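You operate a simulated robot arm through the tools that you are given. There is no shell and no other tool. Be economical: measure what you need, move in short steps, check, and stop when the job is done.

Carry out the task below with a simulated robot arm. There is one attempt and no reset: what you move stays moved.

## Task
Take the green cup block out of use and park it at mark 50.
Fine: close its valve, then pull its hose end out; clamp knob loose, then tight again; leave everything else as it is.

Only the result counts: the job must be done as asked and must still hold three seconds after the hand-in. Knocking over, shifting, dropping, spilling or breaking anything else fails it.

## Robot
A 7-joint arm with a two-finger parallel gripper, fixed in place. Base frame: the origin is at the foot of the arm, x ahead of it, y to its left, z up. Readings come in cm, degrees, newtons and seconds.
With the tool pointing down near the work surface it reaches from about 46 to 92 cm from the base axis. Its first joint turns from -115.0 to 115.0 degrees. Payload 3.91 kg.
The TCP is the grasp point between the finger pads, 3 cm short of the fingertips. In the tool frame z runs along the fingers and y along their closing line. The gripper opens to 11 cm. The fingers are 2 cm wide and 1 cm thick; the gripper's body (4.8 by 11.2 cm) begins 5.5 cm behind the TCP.
Orientation is told as [roll, pitch, yaw] about the base's x, y, z axes, in that order, counted from this pose: with the fingers straight down and closing along the base's y, the tool's x points along the base's -x, its y along +y and its z along -z.

## Interface
- The arm moves only by the tool play_rows. Its argument "targets" is one flat list of numbers, 7 for each row, row after row: the shift along the base's x, y, z in units of 50 mm (1.0 is 50 mm), then the turn, a rotation vector about the base's x, y, z in units of 8 degrees (1.0 is 8 degrees), then the gripper command, from -1 (fully open) to 1 (shut), values between in proportion. In form: [x, y, z, ax, ay, az, gripper, x, y, z, ax, ay, az, gripper, ...]. A call has 1 to 10 rows; each row shifts and turns the commanded pose from where the row before left it. A call with a number of a shift or a turn outside -1 to 1 is refused whole. A row lasts 0.2 s, in which the tool goes at most 5 cm and 8.6 degrees; a call with a longer step from one row to the next is refused whole, and so is a gripper value outside its range. A pose out of reach is approached as far as the arm can. The call stops where the force on the tool passes 40 N (or 10 N more than at its start, if that is more) or the arm is blocked; 0.2 s more then pass. Each finger travels about 15.3 cm/s and halts on what it meets, pressing with about 35 N; the grip force reading is that of the motor and also rises with nothing between the fingers. The clock runs only during rows and for 0.2 s after the last one: add rows that do not move to give the fingers time. The reply holds the time, the measured pose of the TCP, the force on the tool along the base axes, the opening and the grip force, in the units named above and with some noise, with the torque about the TCP (base axes, N m) and any sound that the robot's microphone picked up.
- Cameras (640 x 400 px; columns grow to the right, rows downward): "scene" is fixed at [21.92, 47.77, 165.53]; the picture's right is [-0.51, -0.86, 0.00], its down [-0.45, 0.27, -0.85] and it looks along [0.73, -0.43, -0.52] (base axes); focal length 323 px, centre (320, 200). "wrist" rides on the gripper at [7.2, 1.7, -10.3] in the tool frame; the picture's right is [-0.23, 0.97, 0.00], its down [-0.76, -0.18, -0.62] and it looks along [-0.61, -0.14, 0.78] (tool axes); focal length 222 px, centre (320, 200). There is no depth. A picture from a camera that has moved, and an enlarged one, comes with that camera's place and axes in the base frame and with its lens. The place of the scene camera against the robot may be out by one fixed shift of up to 2.5 cm in any direction.
- get_image(camera): a new picture of that camera. No time passes.
- move_column(by): slides the trunk up (or, below 0, down) by that many cm; the arm rides with it, the base frame stays. It gives what a move gives, with no picture.
- inspect(camera, box): a new picture of the part [left, top, right, bottom] of that camera's present view, enlarged. No time passes.
- hand_in(): hands the job in; it is judged then, once.

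Work in short steps. Places have to be worked out from the pictures, the camera data and where the tool is seen: move nearer, look again, correct. Check each grasp and each placing, and mend what went wrong. You have 120 turns and 84 pictures in all, those below and enlarged ones among them. Open the gripper and draw the arm clear of the work before you hand the job in, unless the task says otherwise; then end with one line.

The tools are called after "Call:" as name(argument=value, ...) on one line, values as JSON. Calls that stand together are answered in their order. play_rows: Moves the arm, as the interface text tells. Its arguments: {"type":"object","properties":{"targets":{"type":"array","items":{"type":"number"}}},"required":["targets"]} The other tools are called the same way: move_column (by) slides the trunk up or down; get_image (camera) takes a picture; inspect (camera, box) takes an enlarged picture of a part of a camera's view; hand_in () hands the job in.

At the start:

```text
clock: 0.0
eef_pos: [63.99, -18.68, 144.3]
tcp_rot: [0.0, 0.0, 0.0]
ft_force: [-0.6, -0.3, -0.1]
torque: [0.01, 0.0, 0.02]
finger_gap: 10.99
gripper_force: 0.0
trunk travel left (down, up): [-92.5, 6.5]
```

scene: 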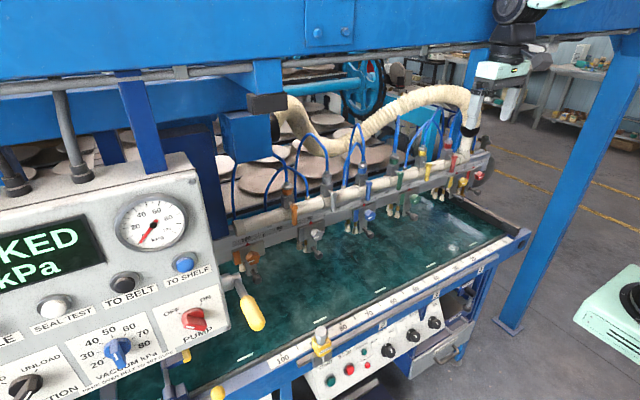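
wrist: 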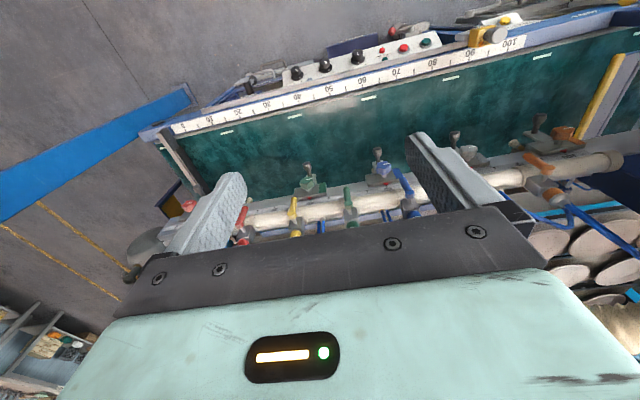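

I begin with enlarged views of the bar and cup blocks.

Call:
inspect(camera="scene", box=[210, 80, 530, 280])

Call:
inspect(camera="scene", box=[340, 120, 500, 220])

Call:
inspect(camera="wrist", box=[140, 20, 640, 260])

```text
2.00 times, centred on (370, 180) of scene
camera zoom: at [21.92, 47.77, 165.53], right [-0.51, -0.86, 0.0], down [-0.45, 0.27, -0.85], along [0.73, -0.43, -0.52], focal length 645 px, centre (220, 240)
```

zoom: 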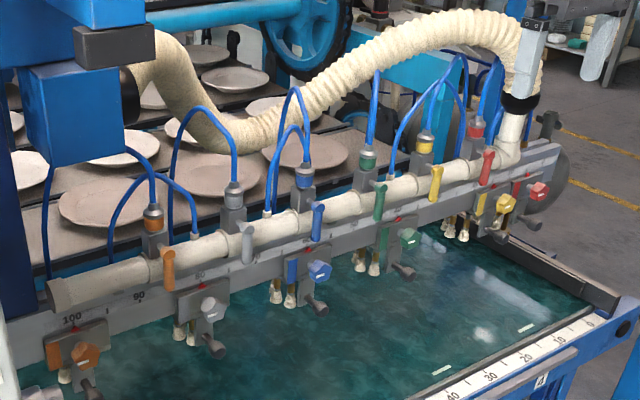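

```text
4.00 times, centred on (420, 170) of scene
camera zoom: at [21.92, 47.77, 165.53], right [-0.51, -0.86, 0.0], down [-0.45, 0.27, -0.85], along [0.73, -0.43, -0.52], focal length 1291 px, centre (-80, 320)
```

zoom: 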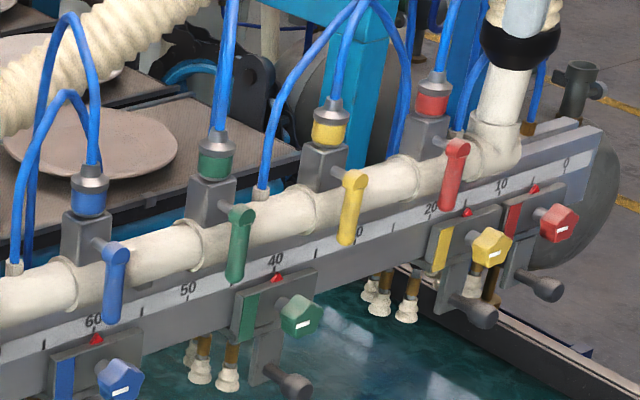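

```text
1.28 times, centred on (390, 140) of wrist
camera zoom: at [56.7, -17.11, 154.53], right [0.23, 0.97, 0.0], down [0.76, -0.18, 0.62], along [0.61, -0.14, -0.78], focal length 284 px, centre (230, 277)
```

zoom: 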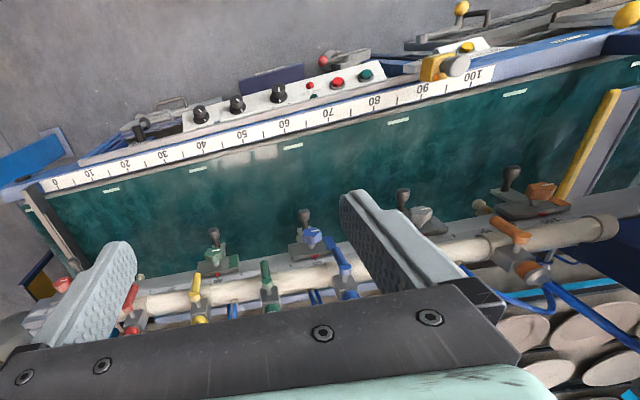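

The bar runs along y near x≈85, z≈111, with the green block near y≈-26. I lower the trunk to look closer.

Call:
move_column(by=-14)

Call:
get_image(camera="wrist")

Call:
get_image(camera="scene")

```text
clock: 1.7
eef_pos: [63.95, -18.63, 130.24]
tcp_rot: [0.0, 0.0, 0.0]
ft_force: [-0.3, -0.6, 0.2]
torque: [-0.02, 0.01, 0.01]
finger_gap: 11.0
gripper_force: 0.0
trunk travel left (down, up): [-78.5, 20.5]
```

```text
78 pictures are left
camera wrist: at [56.7, -17.11, 140.53], right [0.23, 0.97, 0.0], down [0.76, -0.18, 0.62], along [0.61, -0.14, -0.78], focal length 222 px, centre (320, 200)
```

wrist: 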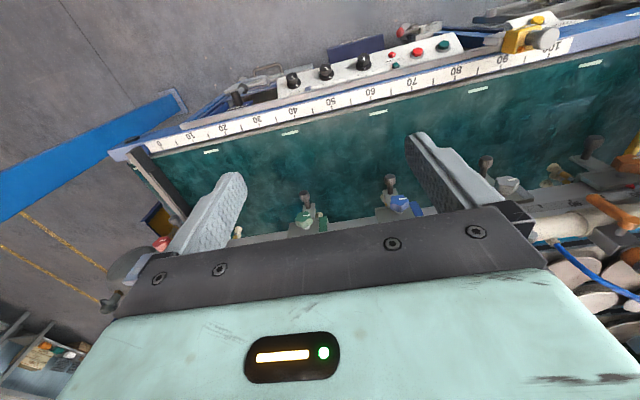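

```text
77 pictures are left
```

scene: 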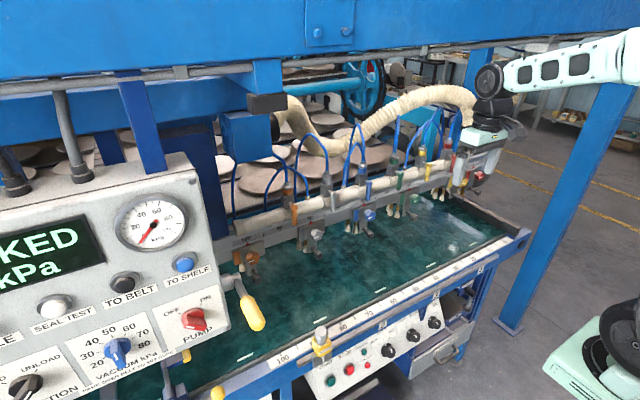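

The gripper hides the bar in this view. I tilt the tool forward 45° so the wrist camera looks nearly level at the bar, and shift it toward the green block.

Call:
play_rows(targets=[-0.2, -0.2, 0, 0, -0.95, 0, -1, -0.2, -0.2, -0.2, 0, -0.95, 0, -1, 0, -0.3, -0.2, 0, -0.95, 0, -1, 0, -0.3, -0.2, 0, -0.95, 0, -1, 0, -0.3, -0.2, 0, -0.95, 0, -1, 0, -0.3, 0, 0, -0.875, 0, -1])

Call:
get_image(camera="wrist")

```text
clock: 3.1
eef_pos: [62.0, -26.87, 126.17]
tcp_rot: [-0.1, -45.0, -0.1]
ft_force: [-0.1, 0.7, -0.1]
torque: [-0.03, -0.02, 0.03]
finger_gap: 11.0
gripper_force: 0.0
trunk travel left (down, up): [-78.5, 20.5]
```

```text
76 pictures are left
camera wrist: at [49.55, -25.21, 128.27], right [0.16, 0.97, 0.16], down [0.1, -0.18, 0.98], along [0.98, -0.14, -0.12], focal length 222 px, centre (320, 200)
```

wrist: 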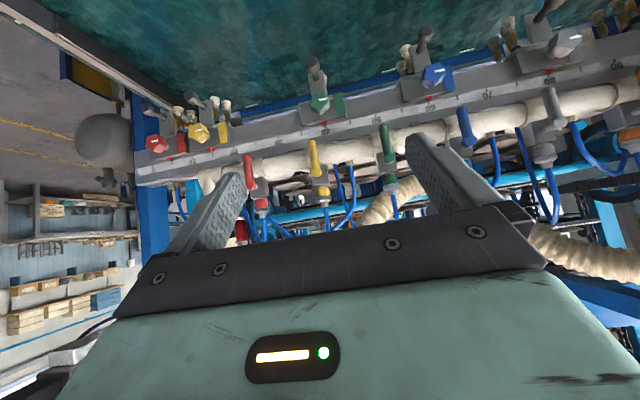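

Now I get a good (upside-down) view; I enlarge the green area.

Call:
inspect(camera="wrist", box=[270, 50, 430, 150])

Call:
inspect(camera="wrist", box=[240, 120, 440, 245])

Call:
inspect(camera="scene", box=[370, 140, 450, 190])

Call:
inspect(camera="scene", box=[370, 170, 450, 220])

```text
4.00 times, centred on (350, 100) of wrist
camera zoom: at [49.55, -25.21, 128.27], right [0.16, 0.97, 0.16], down [0.1, -0.18, 0.98], along [0.98, -0.14, -0.12], focal length 888 px, centre (200, 600)
```

zoom: 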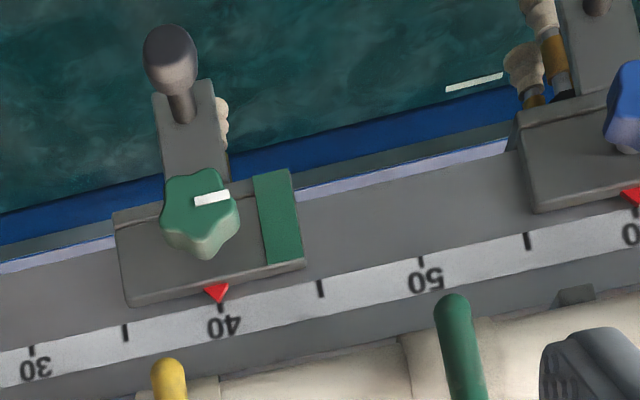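

```text
3.20 times, centred on (340, 182) of wrist
camera zoom: at [49.55, -25.21, 128.27], right [0.16, 0.97, 0.16], down [0.1, -0.18, 0.98], along [0.98, -0.14, -0.12], focal length 711 px, centre (256, 256)
```

zoom: 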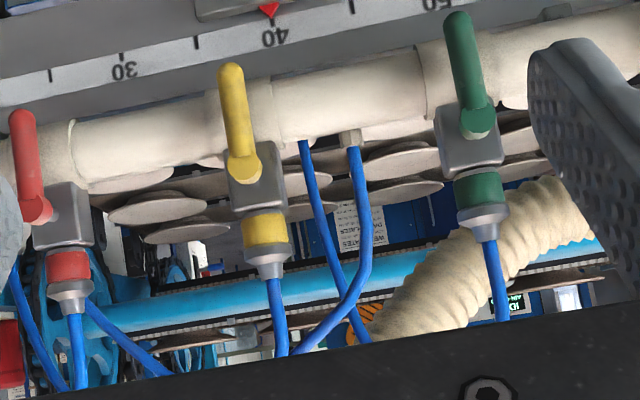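

```text
8.00 times, centred on (410, 165) of scene
camera zoom: at [21.92, 47.77, 165.53], right [-0.51, -0.86, 0.0], down [-0.45, 0.27, -0.85], along [0.73, -0.43, -0.52], focal length 2581 px, centre (-400, 480)
```

zoom: 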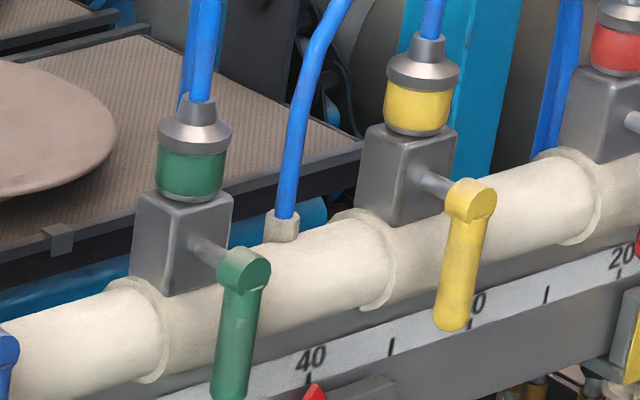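

```text
8.00 times, centred on (410, 195) of scene
camera zoom: at [21.92, 47.77, 165.53], right [-0.51, -0.86, 0.0], down [-0.45, 0.27, -0.85], along [0.73, -0.43, -0.52], focal length 2581 px, centre (-400, 240)
```

zoom: 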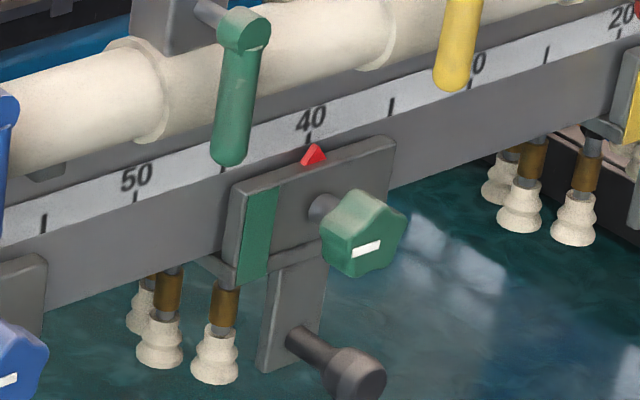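

I need to trace hose routing: which collar does the green block's hose plug into.

Call:
inspect(camera="scene", box=[360, 85, 480, 160])

Call:
inspect(camera="scene", box=[280, 110, 400, 185])

```text
5.33 times, centred on (420, 122) of scene
camera zoom: at [21.92, 47.77, 165.53], right [-0.51, -0.86, 0.0], down [-0.45, 0.27, -0.85], along [0.73, -0.43, -0.52], focal length 1721 px, centre (-213, 613)
```

zoom: 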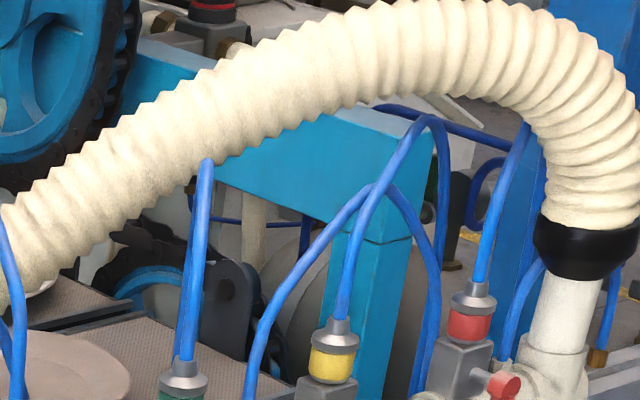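

```text
5.33 times, centred on (340, 148) of scene
camera zoom: at [21.92, 47.77, 165.53], right [-0.51, -0.86, 0.0], down [-0.45, 0.27, -0.85], along [0.73, -0.43, -0.52], focal length 1721 px, centre (213, 480)
```

zoom: 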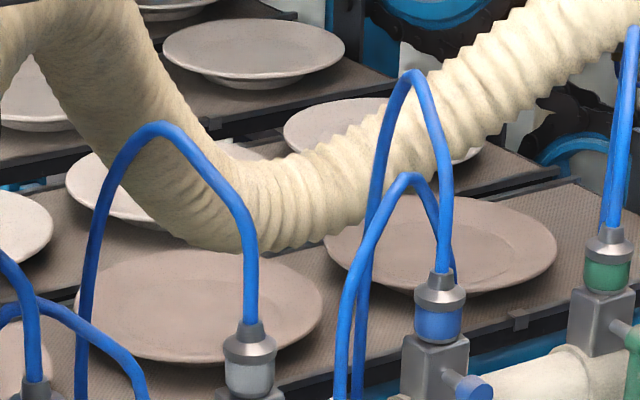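

The bar runs along y with 1 cm per mark; the face is at x≈92, and mark 40 at y≈-27.7. I take a second, lower and nearer wrist view to triangulate the valve, hose end, knob and handle.

Call:
play_rows(targets=[0.2, 0.5, -0.4, 0, 0, 0, -1, 0.2, 0.5, -0.4, 0, 0, 0, -1, 0.2, 0.5, -0.4, 0, 0, 0, -1, 0.2, 0.3, -0.4, 0, 0, 0, -1])

Call:
get_image(camera="wrist")

```text
clock: 4.1
eef_pos: [66.07, -17.97, 118.05]
tcp_rot: [0.1, -44.8, 0.0]
ft_force: [-0.5, 0.0, 0.1]
torque: [0.02, 0.02, 0.06]
finger_gap: 11.02
gripper_force: 0.0
trunk travel left (down, up): [-78.5, 20.5]
```

```text
69 pictures are left
camera wrist: at [53.66, -16.27, 120.2], right [0.16, 0.97, 0.16], down [0.1, -0.18, 0.98], along [0.98, -0.14, -0.12], focal length 222 px, centre (320, 200)
```

wrist: 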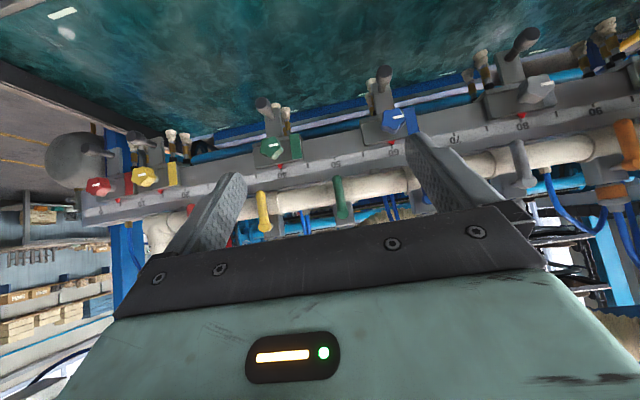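

Call:
inspect(camera="wrist", box=[240, 90, 400, 240])

```text
2.67 times, centred on (320, 165) of wrist
camera zoom: at [53.66, -16.27, 120.2], right [0.16, 0.97, 0.16], down [0.1, -0.18, 0.98], along [0.98, -0.14, -0.12], focal length 592 px, centre (320, 293)
```

zoom: 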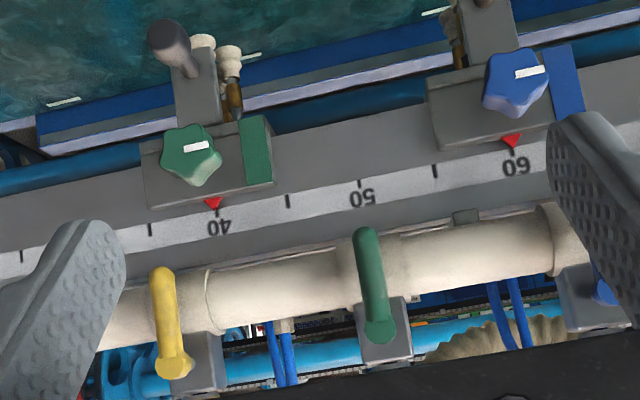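

Triangulated: lever pivot ≈(86.4,-18.0,118.9) with tip ≈(86.5,-18,113.3), knob ≈(87.5,-27.7,106), handle ball ≈(86.5,-27.7,99), hose cone ≈(90.5,-18,124). I turn the tool to horizontal, with the gripper shut for pushing the lever.

Call:
play_rows(targets=[0, 0, 0, 0, -0.95, 0, 1, 0, 0, 0, 0, -0.95, 0, 1, 0, 0, 0, 0, -0.95, 0, 1, 0, 0, 0, 0, -0.95, 0, 1, 0, 0, 0, 0, -0.95, 0, 1, 0, 0, 0, 0, -0.9, 0, 1])

Call:
get_image(camera="wrist")

Call:
get_image(camera="scene")

```text
clock: 5.5
eef_pos: [69.74, -19.65, 120.43]
tcp_rot: [163.2, -89.8, -162.9]
ft_force: [0.4, 0.1, 0.0]
torque: [-0.02, -0.04, 0.06]
finger_gap: 0.0
gripper_force: 34.7
out of reach, approached as far as the arm can: row 2, 3, 4, 5, 6
trunk travel left (down, up): [-78.5, 20.5]
```

```text
67 pictures are left
camera wrist: at [59.34, -18.13, 113.01], right [-0.01, 0.97, 0.23], down [-0.63, -0.18, 0.76], along [0.78, -0.14, 0.61], focal length 222 px, centre (320, 200)
```

wrist: 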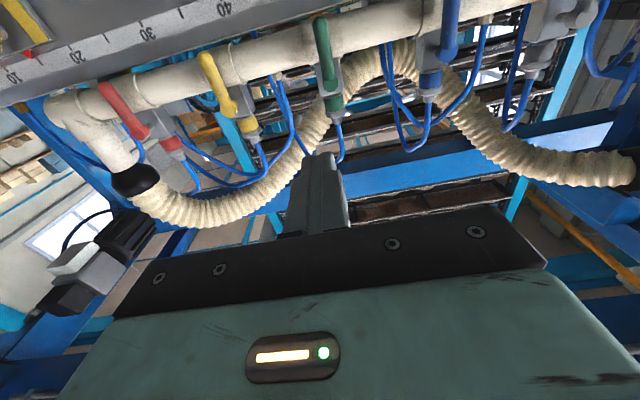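

```text
66 pictures are left
```

scene: 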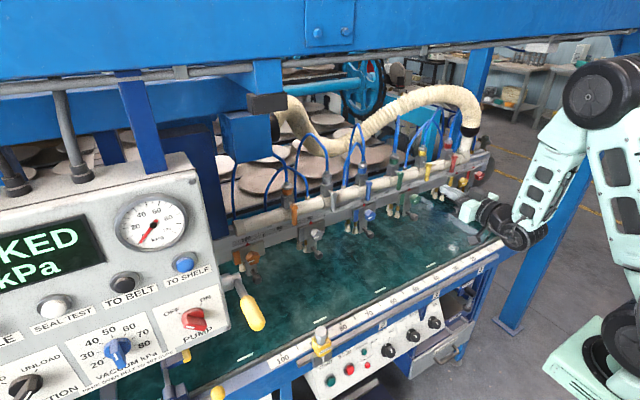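

Horizontal works, though the arm was too close for x=66 and it settled at (69.7,-19.7,120.4). I move toward a spot right of the lever tip, stopping short to verify.

Call:
play_rows(targets=[0.4, 0, -0.4, 0, 0, 0, 1, 0.4, 0, -0.4, 0, 0, 0, 1, 0.4, -0.1, -0.4, 0, 0, 0, 1, 0, 0, 0, 0, 0, 0, 1])

```text
clock: 6.5
eef_pos: [75.26, -21.8, 114.74]
tcp_rot: [149.1, -89.8, -148.5]
ft_force: [0.0, 0.2, 0.1]
torque: [0.03, 0.01, -0.02]
finger_gap: 0.0
gripper_force: 34.8
out of reach, approached as far as the arm can: row 1, 2, 3
trunk travel left (down, up): [-78.5, 20.5]
```

The wrist is near a limit because the shoulder stands too high for a level tool. I lower the trunk and raise the arm correspondingly.

Call:
move_column(by=-8)

Call:
play_rows(targets=[0, 0.05, 0.8, 0, 0, 0, 1, 0, 0.05, 0.8, 0, 0, 0, 1, 0, 0, 0, 0, 0, 0, 1])

Call:
move_column(by=-8)

Call:
play_rows(targets=[0, 0.05, 0.8, 0, 0, 0, 1, 0, 0.05, 0.8, 0, 0, 0, 1, 0, 0, 0, 0, 0, 0, 1])

Call:
get_image(camera="scene")

```text
clock: 7.6
eef_pos: [75.37, -21.84, 106.8]
tcp_rot: [150.2, -89.7, -149.7]
ft_force: [-0.2, -0.1, 0.1]
torque: [0.0, 0.0, -0.01]
finger_gap: 0.0
gripper_force: 35.0
trunk travel left (down, up): [-70.5, 28.5]
```

```text
clock: 8.4
eef_pos: [75.38, -21.21, 114.93]
tcp_rot: [142.8, -89.9, -142.2]
ft_force: [-0.8, 1.2, 0.0]
torque: [0.01, -0.02, -0.04]
finger_gap: 0.0
gripper_force: 34.6
trunk travel left (down, up): [-70.5, 28.5]
```

```text
clock: 9.6
eef_pos: [75.4, -21.17, 106.93]
tcp_rot: [151.0, -89.8, -150.7]
ft_force: [0.0, 0.3, -0.3]
torque: [0.03, -0.01, 0.0]
finger_gap: 0.01
gripper_force: 34.9
trunk travel left (down, up): [-62.5, 36.5]
```

```text
clock: 10.4
eef_pos: [75.32, -20.95, 115.01]
tcp_rot: [147.2, -89.9, -146.9]
ft_force: [1.0, 0.5, 0.4]
torque: [0.0, -0.02, -0.02]
finger_gap: 0.02
gripper_force: 34.9
trunk travel left (down, up): [-62.5, 36.5]
```

```text
65 pictures are left
```

scene: 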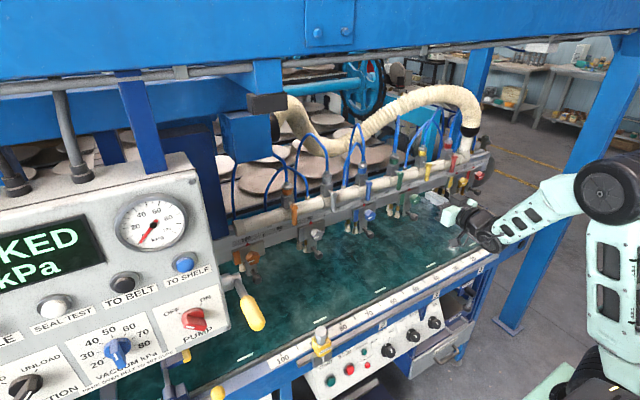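

Reach is free now. I advance to the right side of the green lever's lower end.

Call:
play_rows(targets=[0.6, 0.04, -0.03, 0, 0, 0, 1, 0.6, 0.04, -0.03, 0, 0, 0, 1, 0.6, 0.03, 0, 0, 0, 0, 1, 0, 0, 0, 0, 0, 0, 1])

Call:
get_image(camera="wrist")

Call:
inspect(camera="scene", box=[380, 140, 480, 215])

```text
clock: 11.4
eef_pos: [84.46, -20.29, 114.73]
tcp_rot: [143.0, -89.8, -142.4]
ft_force: [0.3, -0.4, 0.3]
torque: [0.0, 0.03, 0.01]
finger_gap: 0.0
gripper_force: 34.8
trunk travel left (down, up): [-62.5, 36.5]
```

```text
64 pictures are left
camera wrist: at [74.09, -18.64, 107.3], right [-0.01, 0.97, 0.23], down [-0.62, -0.18, 0.76], along [0.78, -0.14, 0.61], focal length 222 px, centre (320, 200)
```

wrist: 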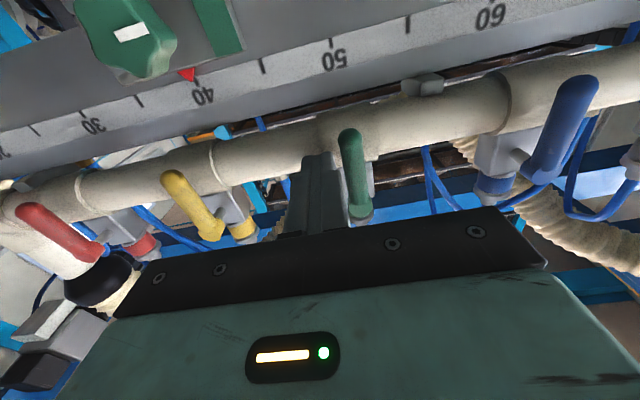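

```text
5.33 times, centred on (430, 178) of scene
camera zoom: at [21.92, 47.77, 165.53], right [-0.51, -0.86, 0.0], down [-0.45, 0.27, -0.85], along [0.73, -0.43, -0.52], focal length 1721 px, centre (-267, 320)
```

zoom: 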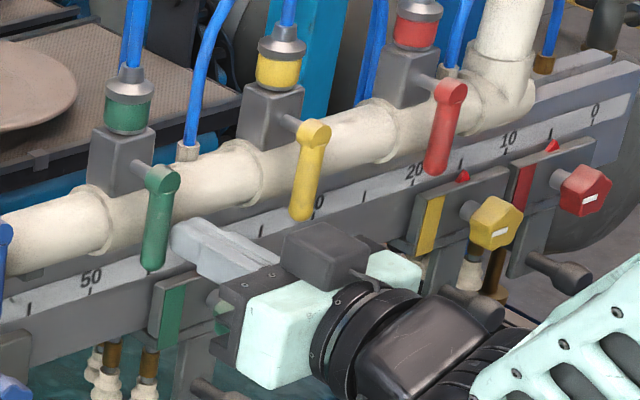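

The finger sits just right of the lever. I push it toward +y along the arc, the first half now.

Call:
play_rows(targets=[0, 0.13, 0.02, 0, 0, 0, 1, 0, 0.1, -0.03, 0, 0, 0, 1, 0, 0.1, -0.02, 0, 0, 0, 1, 0, 0.1, -0.02, 0, 0, 0, 1, 0, 0.1, -0.02, 0, 0, 0, 1, 0, 0, 0, 0, 0, 0, 1])

Call:
get_image(camera="wrist")

```text
clock: 12.8
eef_pos: [84.38, -17.34, 114.22]
tcp_rot: [150.1, -89.9, -149.6]
ft_force: [0.1, -0.4, -0.8]
torque: [0.0, -0.01, -0.01]
finger_gap: 0.0
gripper_force: 35.1
trunk travel left (down, up): [-62.5, 36.5]
```

```text
62 pictures are left
camera wrist: at [74.04, -15.83, 106.88], right [-0.01, 0.97, 0.23], down [-0.62, -0.18, 0.76], along [0.78, -0.14, 0.61], focal length 222 px, centre (320, 200)
```

wrist: 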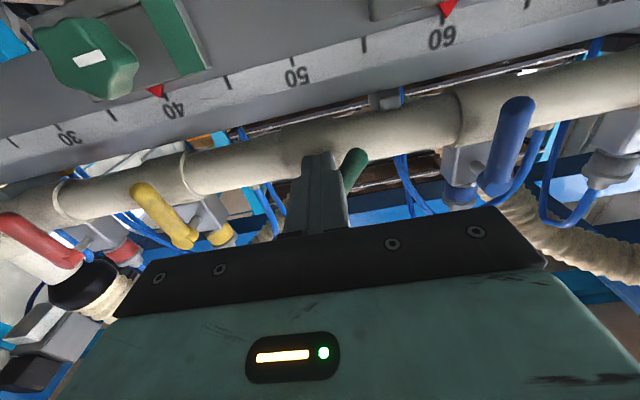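

The lever is swinging with little force. I continue along the arc to horizontal.

Call:
play_rows(targets=[0, 0.12, 0.03, 0, 0, 0, 1, 0, 0.12, 0.06, 0, 0, 0, 1, 0, 0.12, 0.09, 0, 0, 0, 1, 0, 0.1, 0.12, 0, 0, 0, 1, 0, 0.1, 0.14, 0, 0, 0, 1, 0, 0.08, 0.14, 0, 0, 0, 1, 0, 0, 0, 0, 0, 0, 1])

Call:
get_image(camera="wrist")

Call:
inspect(camera="scene", box=[380, 140, 480, 215])

```text
clock: 14.4
eef_pos: [84.49, -14.36, 116.92]
tcp_rot: [15.6, -89.8, -15.3]
ft_force: [-7.6, -4.5, -20.4]
torque: [0.03, 0.48, -0.29]
finger_gap: 0.02
gripper_force: 35.1
trunk travel left (down, up): [-62.5, 36.5]
```

```text
61 pictures are left
camera wrist: at [74.11, -12.77, 109.64], right [0.0, 0.97, 0.23], down [-0.62, -0.18, 0.76], along [0.79, -0.14, 0.6], focal length 222 px, centre (320, 200)
```

wrist: 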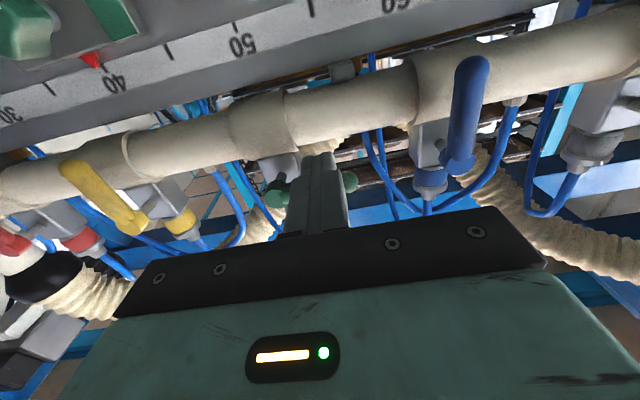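

```text
5.33 times, centred on (430, 178) of scene
camera zoom: at [21.92, 47.77, 165.53], right [-0.51, -0.86, 0.0], down [-0.45, 0.27, -0.85], along [0.73, -0.43, -0.52], focal length 1721 px, centre (-267, 320)
```

zoom: 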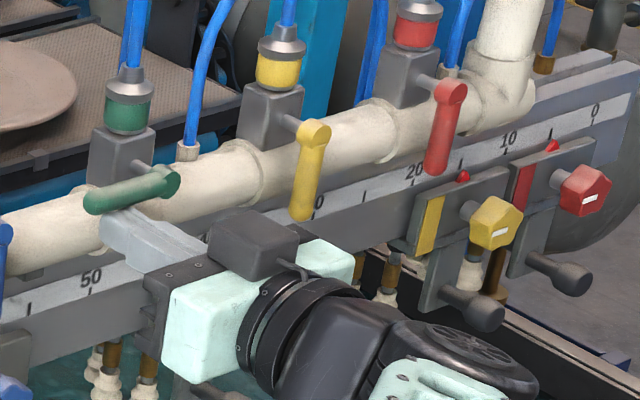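

The lever is horizontal and the force shows its stop. I back off downward and out, open to about 5.5 cm, and rise to the hose-end height for a look.

Call:
play_rows(targets=[0, 0, -0.2, 0, 0, 0, 1, -0.8, 0, 0, 0, 0, 0, 0, -0.8, -0.3, 0.4, 0, 0, 0, 0, -0.2, -0.4, 0.7, 0, 0, 0, 0, 0, 0, 0.6, 0, 0, 0, 0, 0, 0, 0, 0, 0, 0, 0])

Call:
get_image(camera="wrist")

Call:
inspect(camera="scene", box=[370, 120, 470, 195])

```text
clock: 15.8
eef_pos: [75.4, -17.76, 124.58]
tcp_rot: [143.0, -89.9, -142.7]
ft_force: [0.2, -0.5, 0.7]
torque: [0.0, -0.03, -0.03]
finger_gap: 5.5
gripper_force: 0.1
trunk travel left (down, up): [-62.5, 36.5]
```

```text
59 pictures are left
camera wrist: at [65.08, -16.07, 117.23], right [-0.01, 0.97, 0.23], down [-0.62, -0.18, 0.76], along [0.78, -0.14, 0.61], focal length 222 px, centre (320, 200)
```

wrist: 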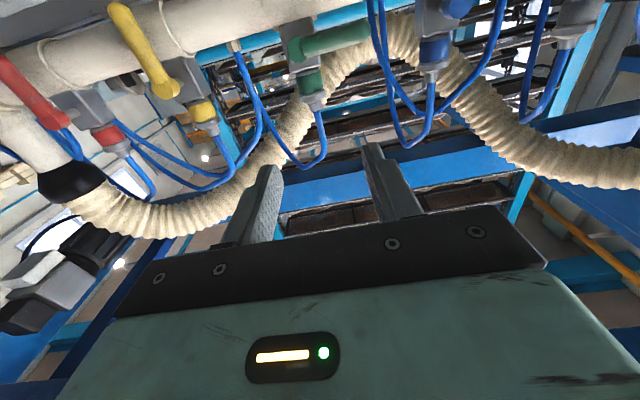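

```text
5.33 times, centred on (420, 158) of scene
camera zoom: at [21.92, 47.77, 165.53], right [-0.51, -0.86, 0.0], down [-0.45, 0.27, -0.85], along [0.73, -0.43, -0.52], focal length 1721 px, centre (-213, 427)
```

zoom: 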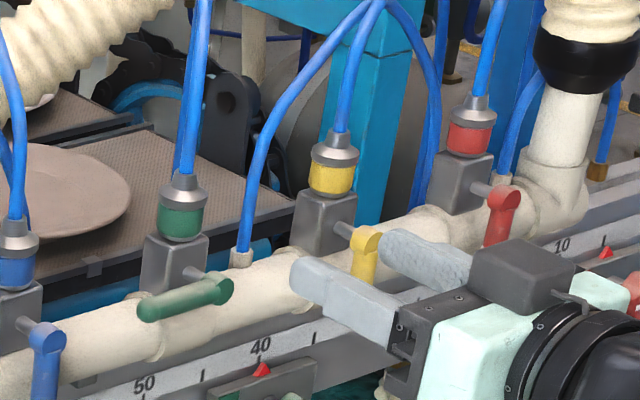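

The valve stays shut. I refine the hose end's location with an enlargement.

Call:
inspect(camera="wrist", box=[250, 20, 410, 180])

```text
2.50 times, centred on (330, 100) of wrist
camera zoom: at [65.08, -16.07, 117.23], right [-0.01, 0.97, 0.23], down [-0.62, -0.18, 0.76], along [0.78, -0.14, 0.61], focal length 555 px, centre (295, 450)
```

zoom: 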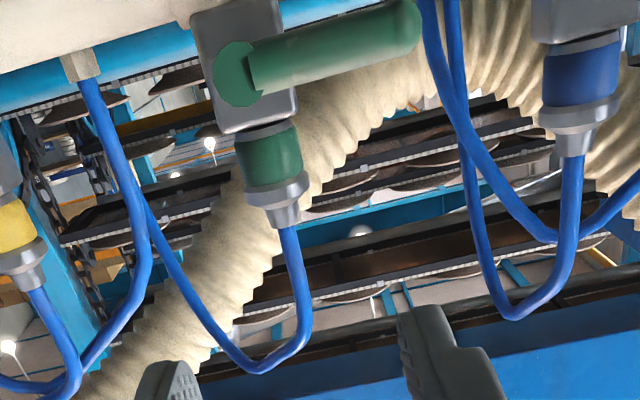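

The hose cone is at about (90.7,-18.1,123.6). I advance with the fingers straddling it.

Call:
play_rows(targets=[0.6, -0.03, -0.08, 0, 0, 0, 0, 0.6, -0.02, -0.08, 0, 0, 0, 0, 0.6, -0.02, 0, 0, 0, 0, 0, 0.6, 0, 0, 0, 0, 0, 0, 0.6, 0, 0, 0, 0, 0, 0, 0, 0, 0, 0, 0, 0, 0])

Call:
get_image(camera="wrist")

Call:
inspect(camera="scene", box=[370, 120, 470, 195])

```text
clock: 17.2
eef_pos: [90.6, -18.18, 123.75]
tcp_rot: [146.9, -89.8, -146.4]
ft_force: [0.3, 0.1, -0.9]
torque: [-0.03, -0.03, -0.02]
finger_gap: 5.49
gripper_force: 0.1
trunk travel left (down, up): [-62.5, 36.5]
```

```text
56 pictures are left
camera wrist: at [80.27, -16.63, 116.48], right [-0.01, 0.97, 0.23], down [-0.62, -0.18, 0.76], along [0.78, -0.14, 0.61], focal length 222 px, centre (320, 200)
```

wrist: 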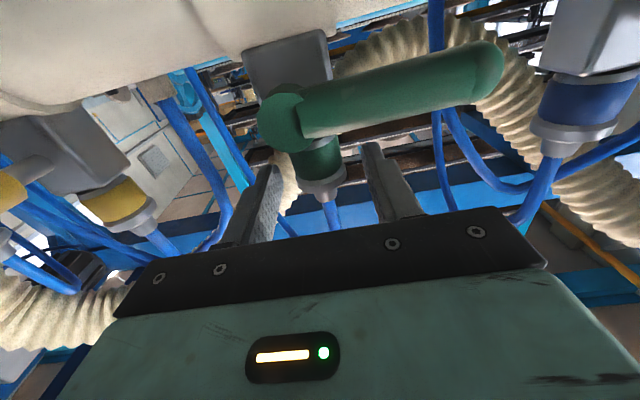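

```text
5.33 times, centred on (420, 158) of scene
camera zoom: at [21.92, 47.77, 165.53], right [-0.51, -0.86, 0.0], down [-0.45, 0.27, -0.85], along [0.73, -0.43, -0.52], focal length 1721 px, centre (-213, 427)
```

zoom: 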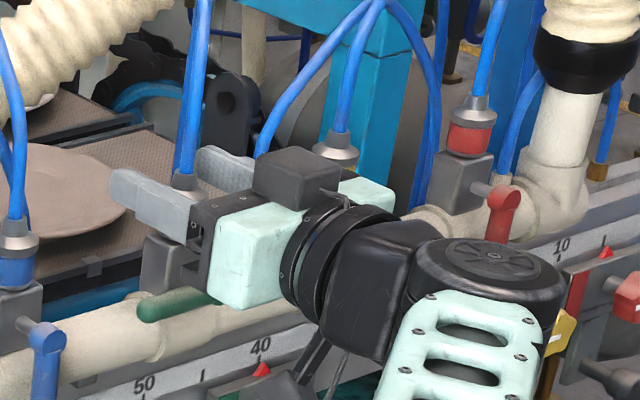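

The cone lies right at the TCP. I close the gripper.

Call:
play_rows(targets=[0, 0, 0, 0, 0, 0, 0.5, 0, 0, 0, 0, 0, 0, 1, 0, 0, 0, 0, 0, 0, 1])

```text
clock: 18.0
eef_pos: [90.6, -17.98, 123.81]
tcp_rot: [161.3, -89.9, -160.6]
ft_force: [-1.1, 10.3, -0.9]
torque: [0.1, 0.06, 0.16]
finger_gap: 2.82
gripper_force: 44.8
trunk travel left (down, up): [-62.5, 36.5]
```

It's gripped at 2.8 cm width. I pull straight up.

Call:
play_rows(targets=[0, 0.02, 0.1, 0, 0, 0, 1, 0, 0, 0.1, 0, 0, 0, 1, 0, 0, 0.2, 0, 0, 0, 1, 0, 0, 0.2, 0, 0, 0, 1, 0, 0, 0.2, 0, 0, 0, 1, 0, 0, 0, 0, 0, 0, 1])

Call:
get_image(camera="wrist")

```text
clock: 19.1
eef_pos: [90.62, -17.97, 126.09]
tcp_rot: [2.3, -89.1, -2.0]
ft_force: [14.8, -2.6, -10.6]
torque: [0.04, -1.07, -0.08]
finger_gap: 2.79
gripper_force: 45.2
trunk travel left (down, up): [-62.5, 36.5]
stopped in row 5: the force on the tool passed its limit at 45 N (the readings are from after the stop); the commanded pose is now the measured one
```

```text
54 pictures are left
camera wrist: at [80.17, -16.42, 118.97], right [0.0, 0.97, 0.23], down [-0.61, -0.18, 0.77], along [0.79, -0.14, 0.59], focal length 222 px, centre (320, 200)
```

wrist: 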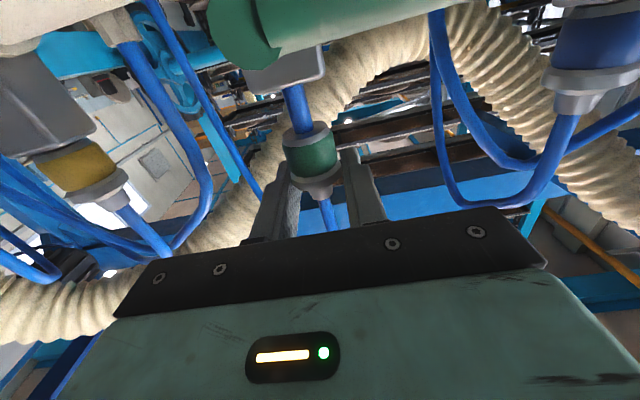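

The coloured collar is lifting with the hose end, its blue stub leaving the valve. I keep pulling in small steps.

Call:
play_rows(targets=[0, 0, 0.1, 0, 0, 0, 1, 0, 0, 0.1, 0, 0, 0, 1, 0, 0, 0.1, 0, 0, 0, 1, 0, 0, 0, 0, 0, 0, 1])

Call:
get_image(camera="wrist")

Call:
inspect(camera="scene", box=[360, 80, 480, 190])

```text
clock: 20.1
eef_pos: [90.37, -18.08, 128.16]
tcp_rot: [4.1, -89.5, -3.8]
ft_force: [0.6, -0.6, -0.3]
torque: [-0.02, 0.0, 0.01]
finger_gap: 0.0
gripper_force: 38.0
trunk travel left (down, up): [-62.5, 36.5]
```

```text
53 pictures are left
camera wrist: at [80.0, -16.45, 120.94], right [0.0, 0.97, 0.23], down [-0.61, -0.18, 0.77], along [0.79, -0.14, 0.6], focal length 222 px, centre (320, 200)
```

wrist: 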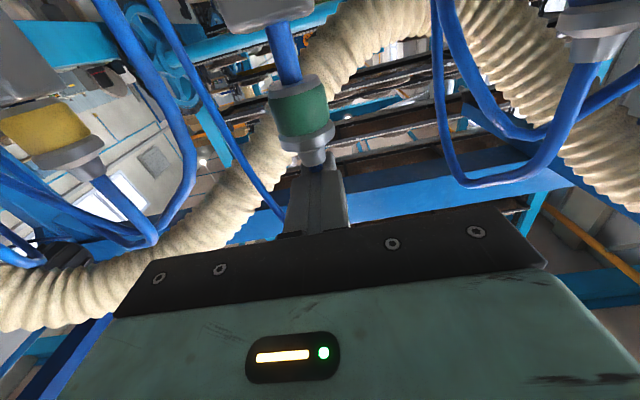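

```text
3.64 times, centred on (420, 135) of scene
camera zoom: at [21.92, 47.77, 165.53], right [-0.51, -0.86, 0.0], down [-0.45, 0.27, -0.85], along [0.73, -0.43, -0.52], focal length 1173 px, centre (-44, 436)
```

zoom: 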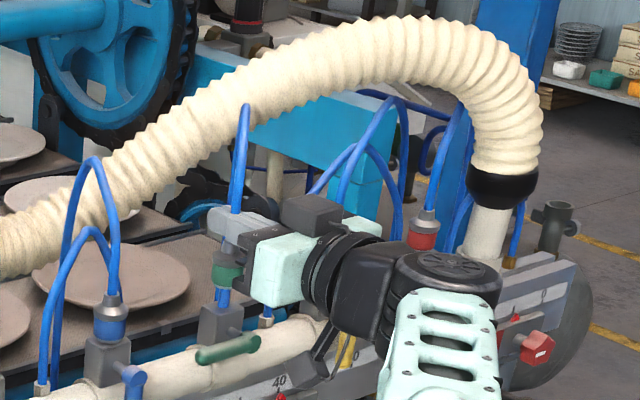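

The pads slipped off the taper; the collar stands about 2 cm up. I open, lower to the cylindrical green part, and regrip there.

Call:
play_rows(targets=[0, 0, 0, 0, 0, 0, 0, 0, 0, 0, 0, 0, 0, 0, 0.04, 0.01, -0.3, 0, 0, 0, 0, 0.02, 0, -0.3, 0, 0, 0, 0, 0, 0, -0.27, 0, 0, 0, 0, 0, 0, 0, 0, 0, 0, 0])

Call:
get_image(camera="wrist")

```text
clock: 21.5
eef_pos: [90.65, -18.0, 123.54]
tcp_rot: [1.1, -89.2, -0.9]
ft_force: [-0.8, 0.8, -1.4]
torque: [0.0, -0.02, 0.01]
finger_gap: 5.47
gripper_force: 0.1
trunk travel left (down, up): [-62.5, 36.5]
```

```text
51 pictures are left
camera wrist: at [80.33, -16.48, 116.4], right [0.0, 0.97, 0.23], down [-0.61, -0.18, 0.77], along [0.79, -0.14, 0.6], focal length 222 px, centre (320, 200)
```

wrist: 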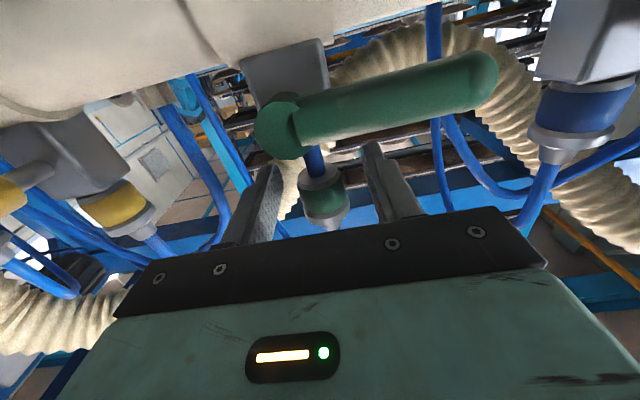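

The collar is at the pads. I raise 0.4 cm, close, and pull up.

Call:
play_rows(targets=[0, 0, 0.08, 0, 0, 0, 0, 0, 0, 0, 0, 0, 0, 0.6, 0, 0, 0, 0, 0, 0, 1, 0, 0, 0, 0, 0, 0, 1, 0, 0, 0.1, 0, 0, 0, 1, 0, 0, 0.1, 0, 0, 0, 1, 0, 0, 0, 0, 0, 0, 1])

Call:
get_image(camera="wrist")

```text
clock: 23.1
eef_pos: [90.91, -17.99, 124.54]
tcp_rot: [1.3, -88.8, -0.9]
ft_force: [-6.6, 1.9, -37.8]
torque: [-0.06, 0.07, 0.01]
finger_gap: 2.83
gripper_force: 45.0
trunk travel left (down, up): [-62.5, 36.5]
```

```text
50 pictures are left
camera wrist: at [80.35, -16.43, 117.43], right [0.0, 0.97, 0.23], down [-0.61, -0.18, 0.77], along [0.8, -0.14, 0.59], focal length 222 px, centre (320, 200)
```

wrist: 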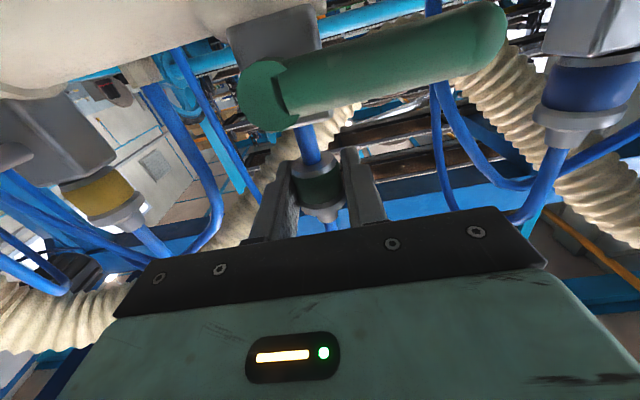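

There's a strong resistance after about 2 cm of lift. I look closely before going on.

Call:
inspect(camera="wrist", box=[220, 80, 420, 240])

Call:
inspect(camera="scene", box=[370, 100, 450, 180])

```text
2.50 times, centred on (320, 160) of wrist
camera zoom: at [80.35, -16.43, 117.43], right [0.0, 0.97, 0.23], down [-0.61, -0.18, 0.77], along [0.8, -0.14, 0.59], focal length 555 px, centre (320, 300)
```

zoom: 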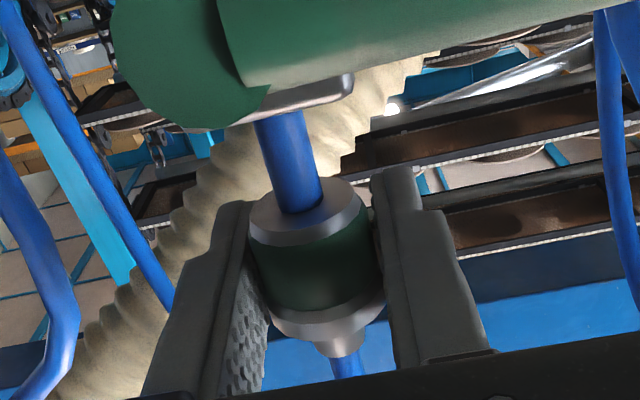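

```text
5.00 times, centred on (410, 140) of scene
camera zoom: at [21.92, 47.77, 165.53], right [-0.51, -0.86, 0.0], down [-0.45, 0.27, -0.85], along [0.73, -0.43, -0.52], focal length 1613 px, centre (-130, 500)
```

zoom: 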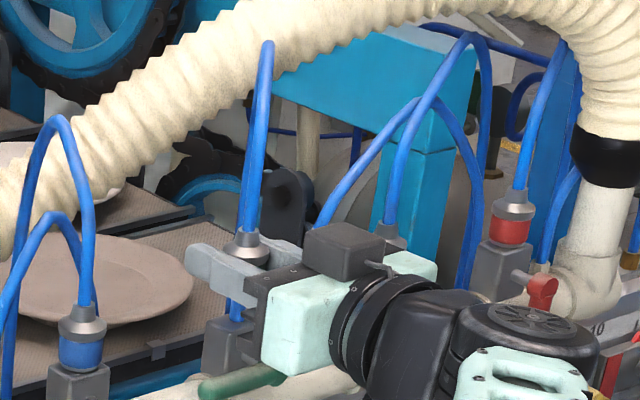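

The blue spigot is still partly in its socket; I keep pulling from this firm grip.

Call:
play_rows(targets=[0, 0, 0.06, 0, 0, 0, 1, 0, 0, 0.06, 0, 0, 0, 1, 0, 0, 0, 0, 0, 0, 1])

```text
clock: 23.9
eef_pos: [90.88, -17.99, 125.1]
tcp_rot: [2.1, -88.8, -1.6]
ft_force: [-2.0, 2.4, -37.9]
torque: [-0.01, -0.03, 0.0]
finger_gap: 2.79
gripper_force: 44.9
trunk travel left (down, up): [-62.5, 36.5]
```

Call:
play_rows(targets=[0, 0, 0.06, 0, 0, 0, 1, 0, 0, 0.06, 0, 0, 0, 1, 0, 0, 0.06, 0, 0, 0, 1, 0, 0, 0, 0, 0, 0, 1])

Call:
inspect(camera="wrist", box=[220, 80, 420, 240])

```text
clock: 24.9
eef_pos: [90.92, -18.0, 125.97]
tcp_rot: [4.8, -88.8, -4.4]
ft_force: [4.8, -5.3, -38.2]
torque: [-0.09, 0.1, 0.0]
finger_gap: 2.8
gripper_force: 44.9
trunk travel left (down, up): [-62.5, 36.5]
```

```text
2.50 times, centred on (320, 160) of wrist
camera zoom: at [80.38, -16.4, 118.89], right [0.0, 0.97, 0.23], down [-0.61, -0.18, 0.77], along [0.8, -0.14, 0.59], focal length 555 px, centre (320, 300)
```

zoom: 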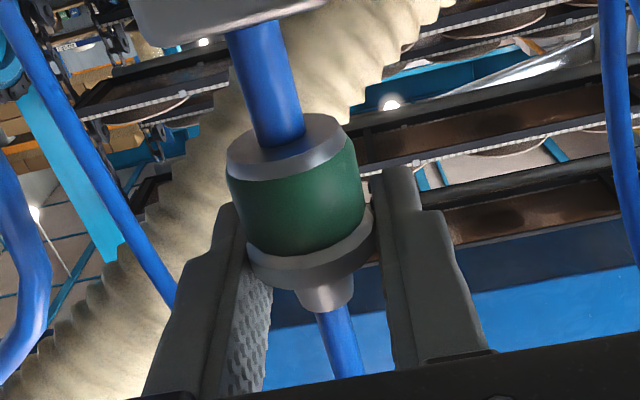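

The pads now slip while the collar stays about 2.2 cm up, so it may be at its end of travel. I release, back away and look from above.

Call:
play_rows(targets=[0, 0, 0, 0, 0, 0, 0, 0, 0, 0, 0, 0, 0, 0, -0.7, 0, 0, 0, 0, 0, 0, -0.7, 0, 0, 0, 0, 0, 0, -0.7, 0, 0, 0, 0, 0, 0, -0.7, 0, 0, 0, 0, 0, 0, 0, 0, 0, 0, 0, 0, 0])

Call:
inspect(camera="scene", box=[370, 130, 430, 190])

Call:
inspect(camera="scene", box=[350, 80, 450, 180])

```text
clock: 26.5
eef_pos: [76.73, -18.02, 126.16]
tcp_rot: [0.5, -89.2, 0.1]
ft_force: [-0.3, -0.6, 0.8]
torque: [0.0, 0.02, 0.0]
finger_gap: 5.5
gripper_force: 0.1
trunk travel left (down, up): [-62.5, 36.5]
```

```text
6.67 times, centred on (400, 160) of scene
camera zoom: at [21.92, 47.77, 165.53], right [-0.51, -0.86, 0.0], down [-0.45, 0.27, -0.85], along [0.73, -0.43, -0.52], focal length 2151 px, centre (-213, 467)
```

zoom: 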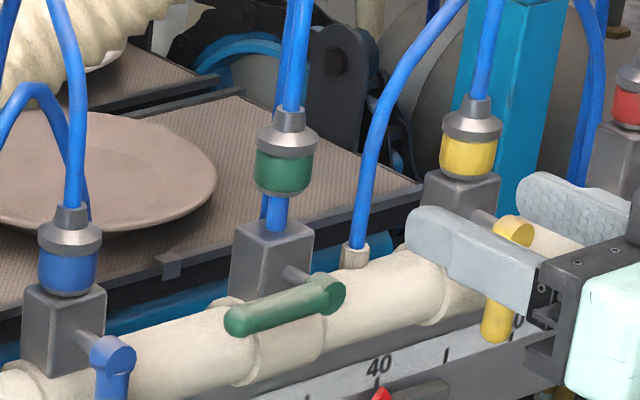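

```text
4.00 times, centred on (400, 130) of scene
camera zoom: at [21.92, 47.77, 165.53], right [-0.51, -0.86, 0.0], down [-0.45, 0.27, -0.85], along [0.73, -0.43, -0.52], focal length 1291 px, centre (0, 480)
```

zoom: 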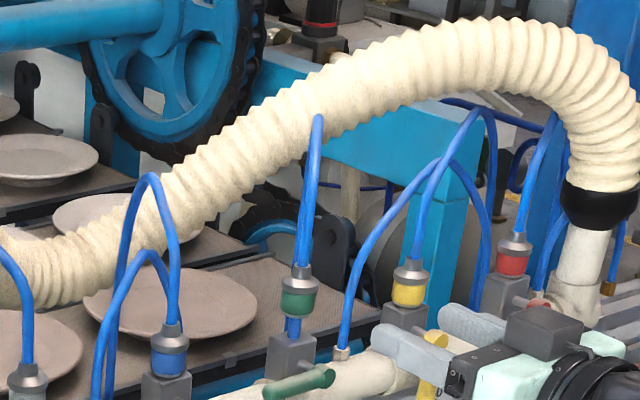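

The collar stays raised, but I can't tell whether it is at its stop or only held by friction. I check the gap under the collar from here.

Call:
inspect(camera="wrist", box=[260, 40, 380, 140])

```text
4.00 times, centred on (320, 90) of wrist
camera zoom: at [66.24, -16.42, 119.03], right [0.0, 0.97, 0.23], down [-0.61, -0.18, 0.77], along [0.79, -0.14, 0.6], focal length 888 px, centre (320, 640)
```

zoom: 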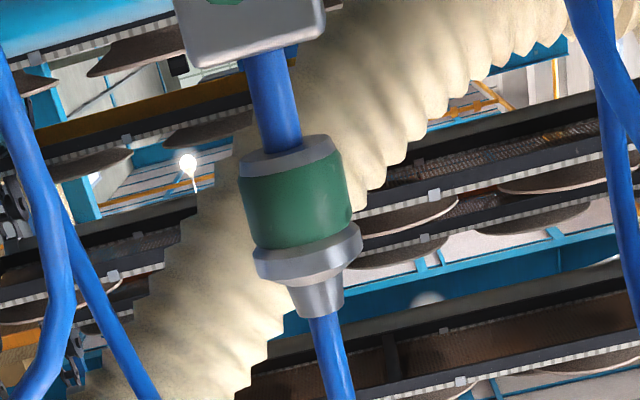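

The gap under the collar is about 2.2 cm, enough for the 2 cm fingers. I go in at z≈121.6 to grip the spigot with the collar resting on the fingers.

Call:
play_rows(targets=[0.5, -0.015, -0.5, 0, -0.1, 0, 0.2, 0.5, 0, -0.41, 0, 0, 0, 0.2, 0.5, 0, 0, 0, 0, 0, 0.2, 0.5, 0, 0, 0, 0, 0, 0.2, 0, 0, 0, 0, 0, 0, 0.2])

Call:
inspect(camera="wrist", box=[220, 80, 420, 240])

```text
clock: 27.7
eef_pos: [86.76, -17.95, 121.96]
tcp_rot: [154.1, -89.9, -153.6]
ft_force: [-0.4, -0.2, 0.3]
torque: [0.0, 0.01, -0.01]
finger_gap: 4.4
gripper_force: 0.0
trunk travel left (down, up): [-62.5, 36.5]
```

```text
2.50 times, centred on (320, 160) of wrist
camera zoom: at [76.44, -16.31, 114.65], right [-0.01, 0.97, 0.23], down [-0.62, -0.18, 0.76], along [0.78, -0.14, 0.61], focal length 555 px, centre (320, 300)
```

zoom: 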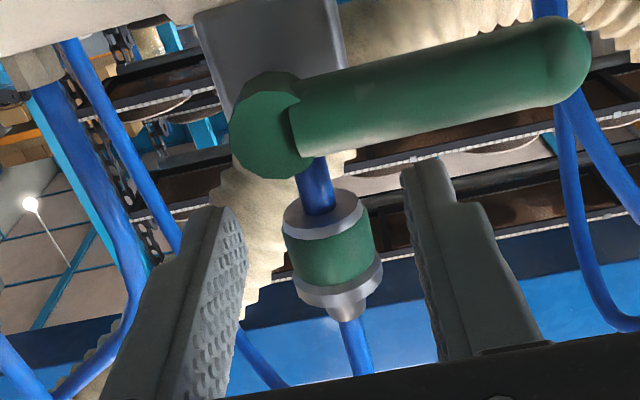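

Call:
play_rows(targets=[0.35, -0.02, -0.07, 0, 0, 0, 0.2, 0.38, 0, 0, 0, 0, 0, 0.2, 0, 0, 0, 0, 0, 0, 0.6, 0, 0, 0, 0, 0, 0, 1, 0, 0, 0, 0, 0, 0, 1])

Call:
inspect(camera="wrist", box=[220, 80, 420, 240])

```text
clock: 28.9
eef_pos: [90.28, -17.99, 121.55]
tcp_rot: [170.8, -89.9, -170.4]
ft_force: [2.7, -2.0, 2.4]
torque: [-0.15, 0.07, 0.0]
finger_gap: 0.0
gripper_force: 37.9
trunk travel left (down, up): [-62.5, 36.5]
```

```text
2.50 times, centred on (320, 160) of wrist
camera zoom: at [79.99, -16.45, 114.33], right [-0.01, 0.97, 0.23], down [-0.62, -0.18, 0.76], along [0.78, -0.14, 0.61], focal length 555 px, centre (320, 300)
```

zoom: 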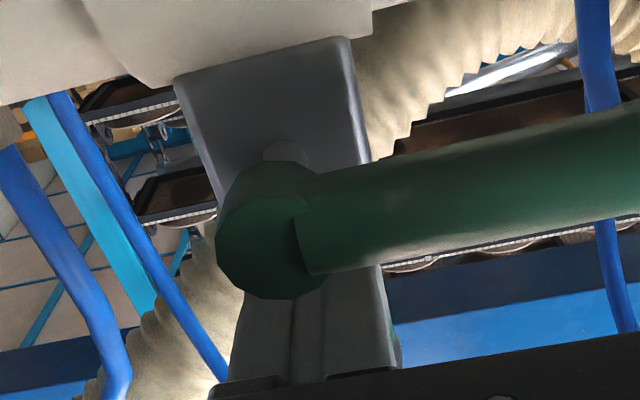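

The fingers closed fully below the collar, so the spigot isn't solid. I now lift the collar from underneath in small steps and watch the force.

Call:
play_rows(targets=[0.06, 0, 0.06, 0, 0, 0, 1, 0, 0, 0.06, 0, 0, 0, 1, 0, 0, 0.06, 0, 0, 0, 1, 0, 0, 0.06, 0, 0, 0, 1, 0, 0, 0, 0, 0, 0, 1])

Call:
inspect(camera="scene", box=[370, 130, 430, 190])

```text
clock: 29.6
eef_pos: [90.67, -18.08, 121.62]
tcp_rot: [1.1, -89.2, -0.6]
ft_force: [-7.9, -0.3, -8.0]
torque: [0.01, -0.06, -0.01]
finger_gap: 0.04
gripper_force: 37.7
trunk travel left (down, up): [-62.5, 36.5]
stopped in row 3: the force on the tool passed its limit at 41 N (the readings are from after the stop); the commanded pose is now the measured one
```

```text
6.67 times, centred on (400, 160) of scene
camera zoom: at [21.92, 47.77, 165.53], right [-0.51, -0.86, 0.0], down [-0.45, 0.27, -0.85], along [0.73, -0.43, -0.52], focal length 2151 px, centre (-213, 467)
```

zoom: 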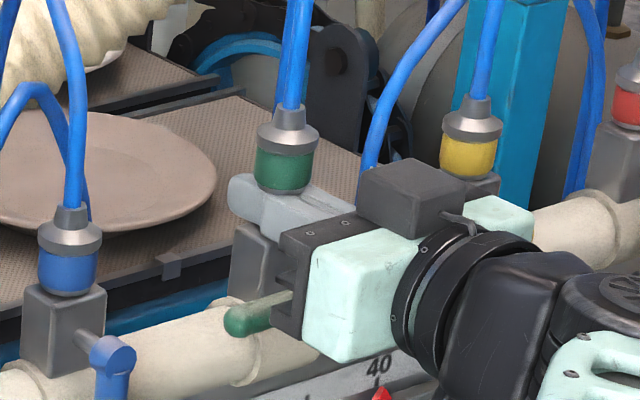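

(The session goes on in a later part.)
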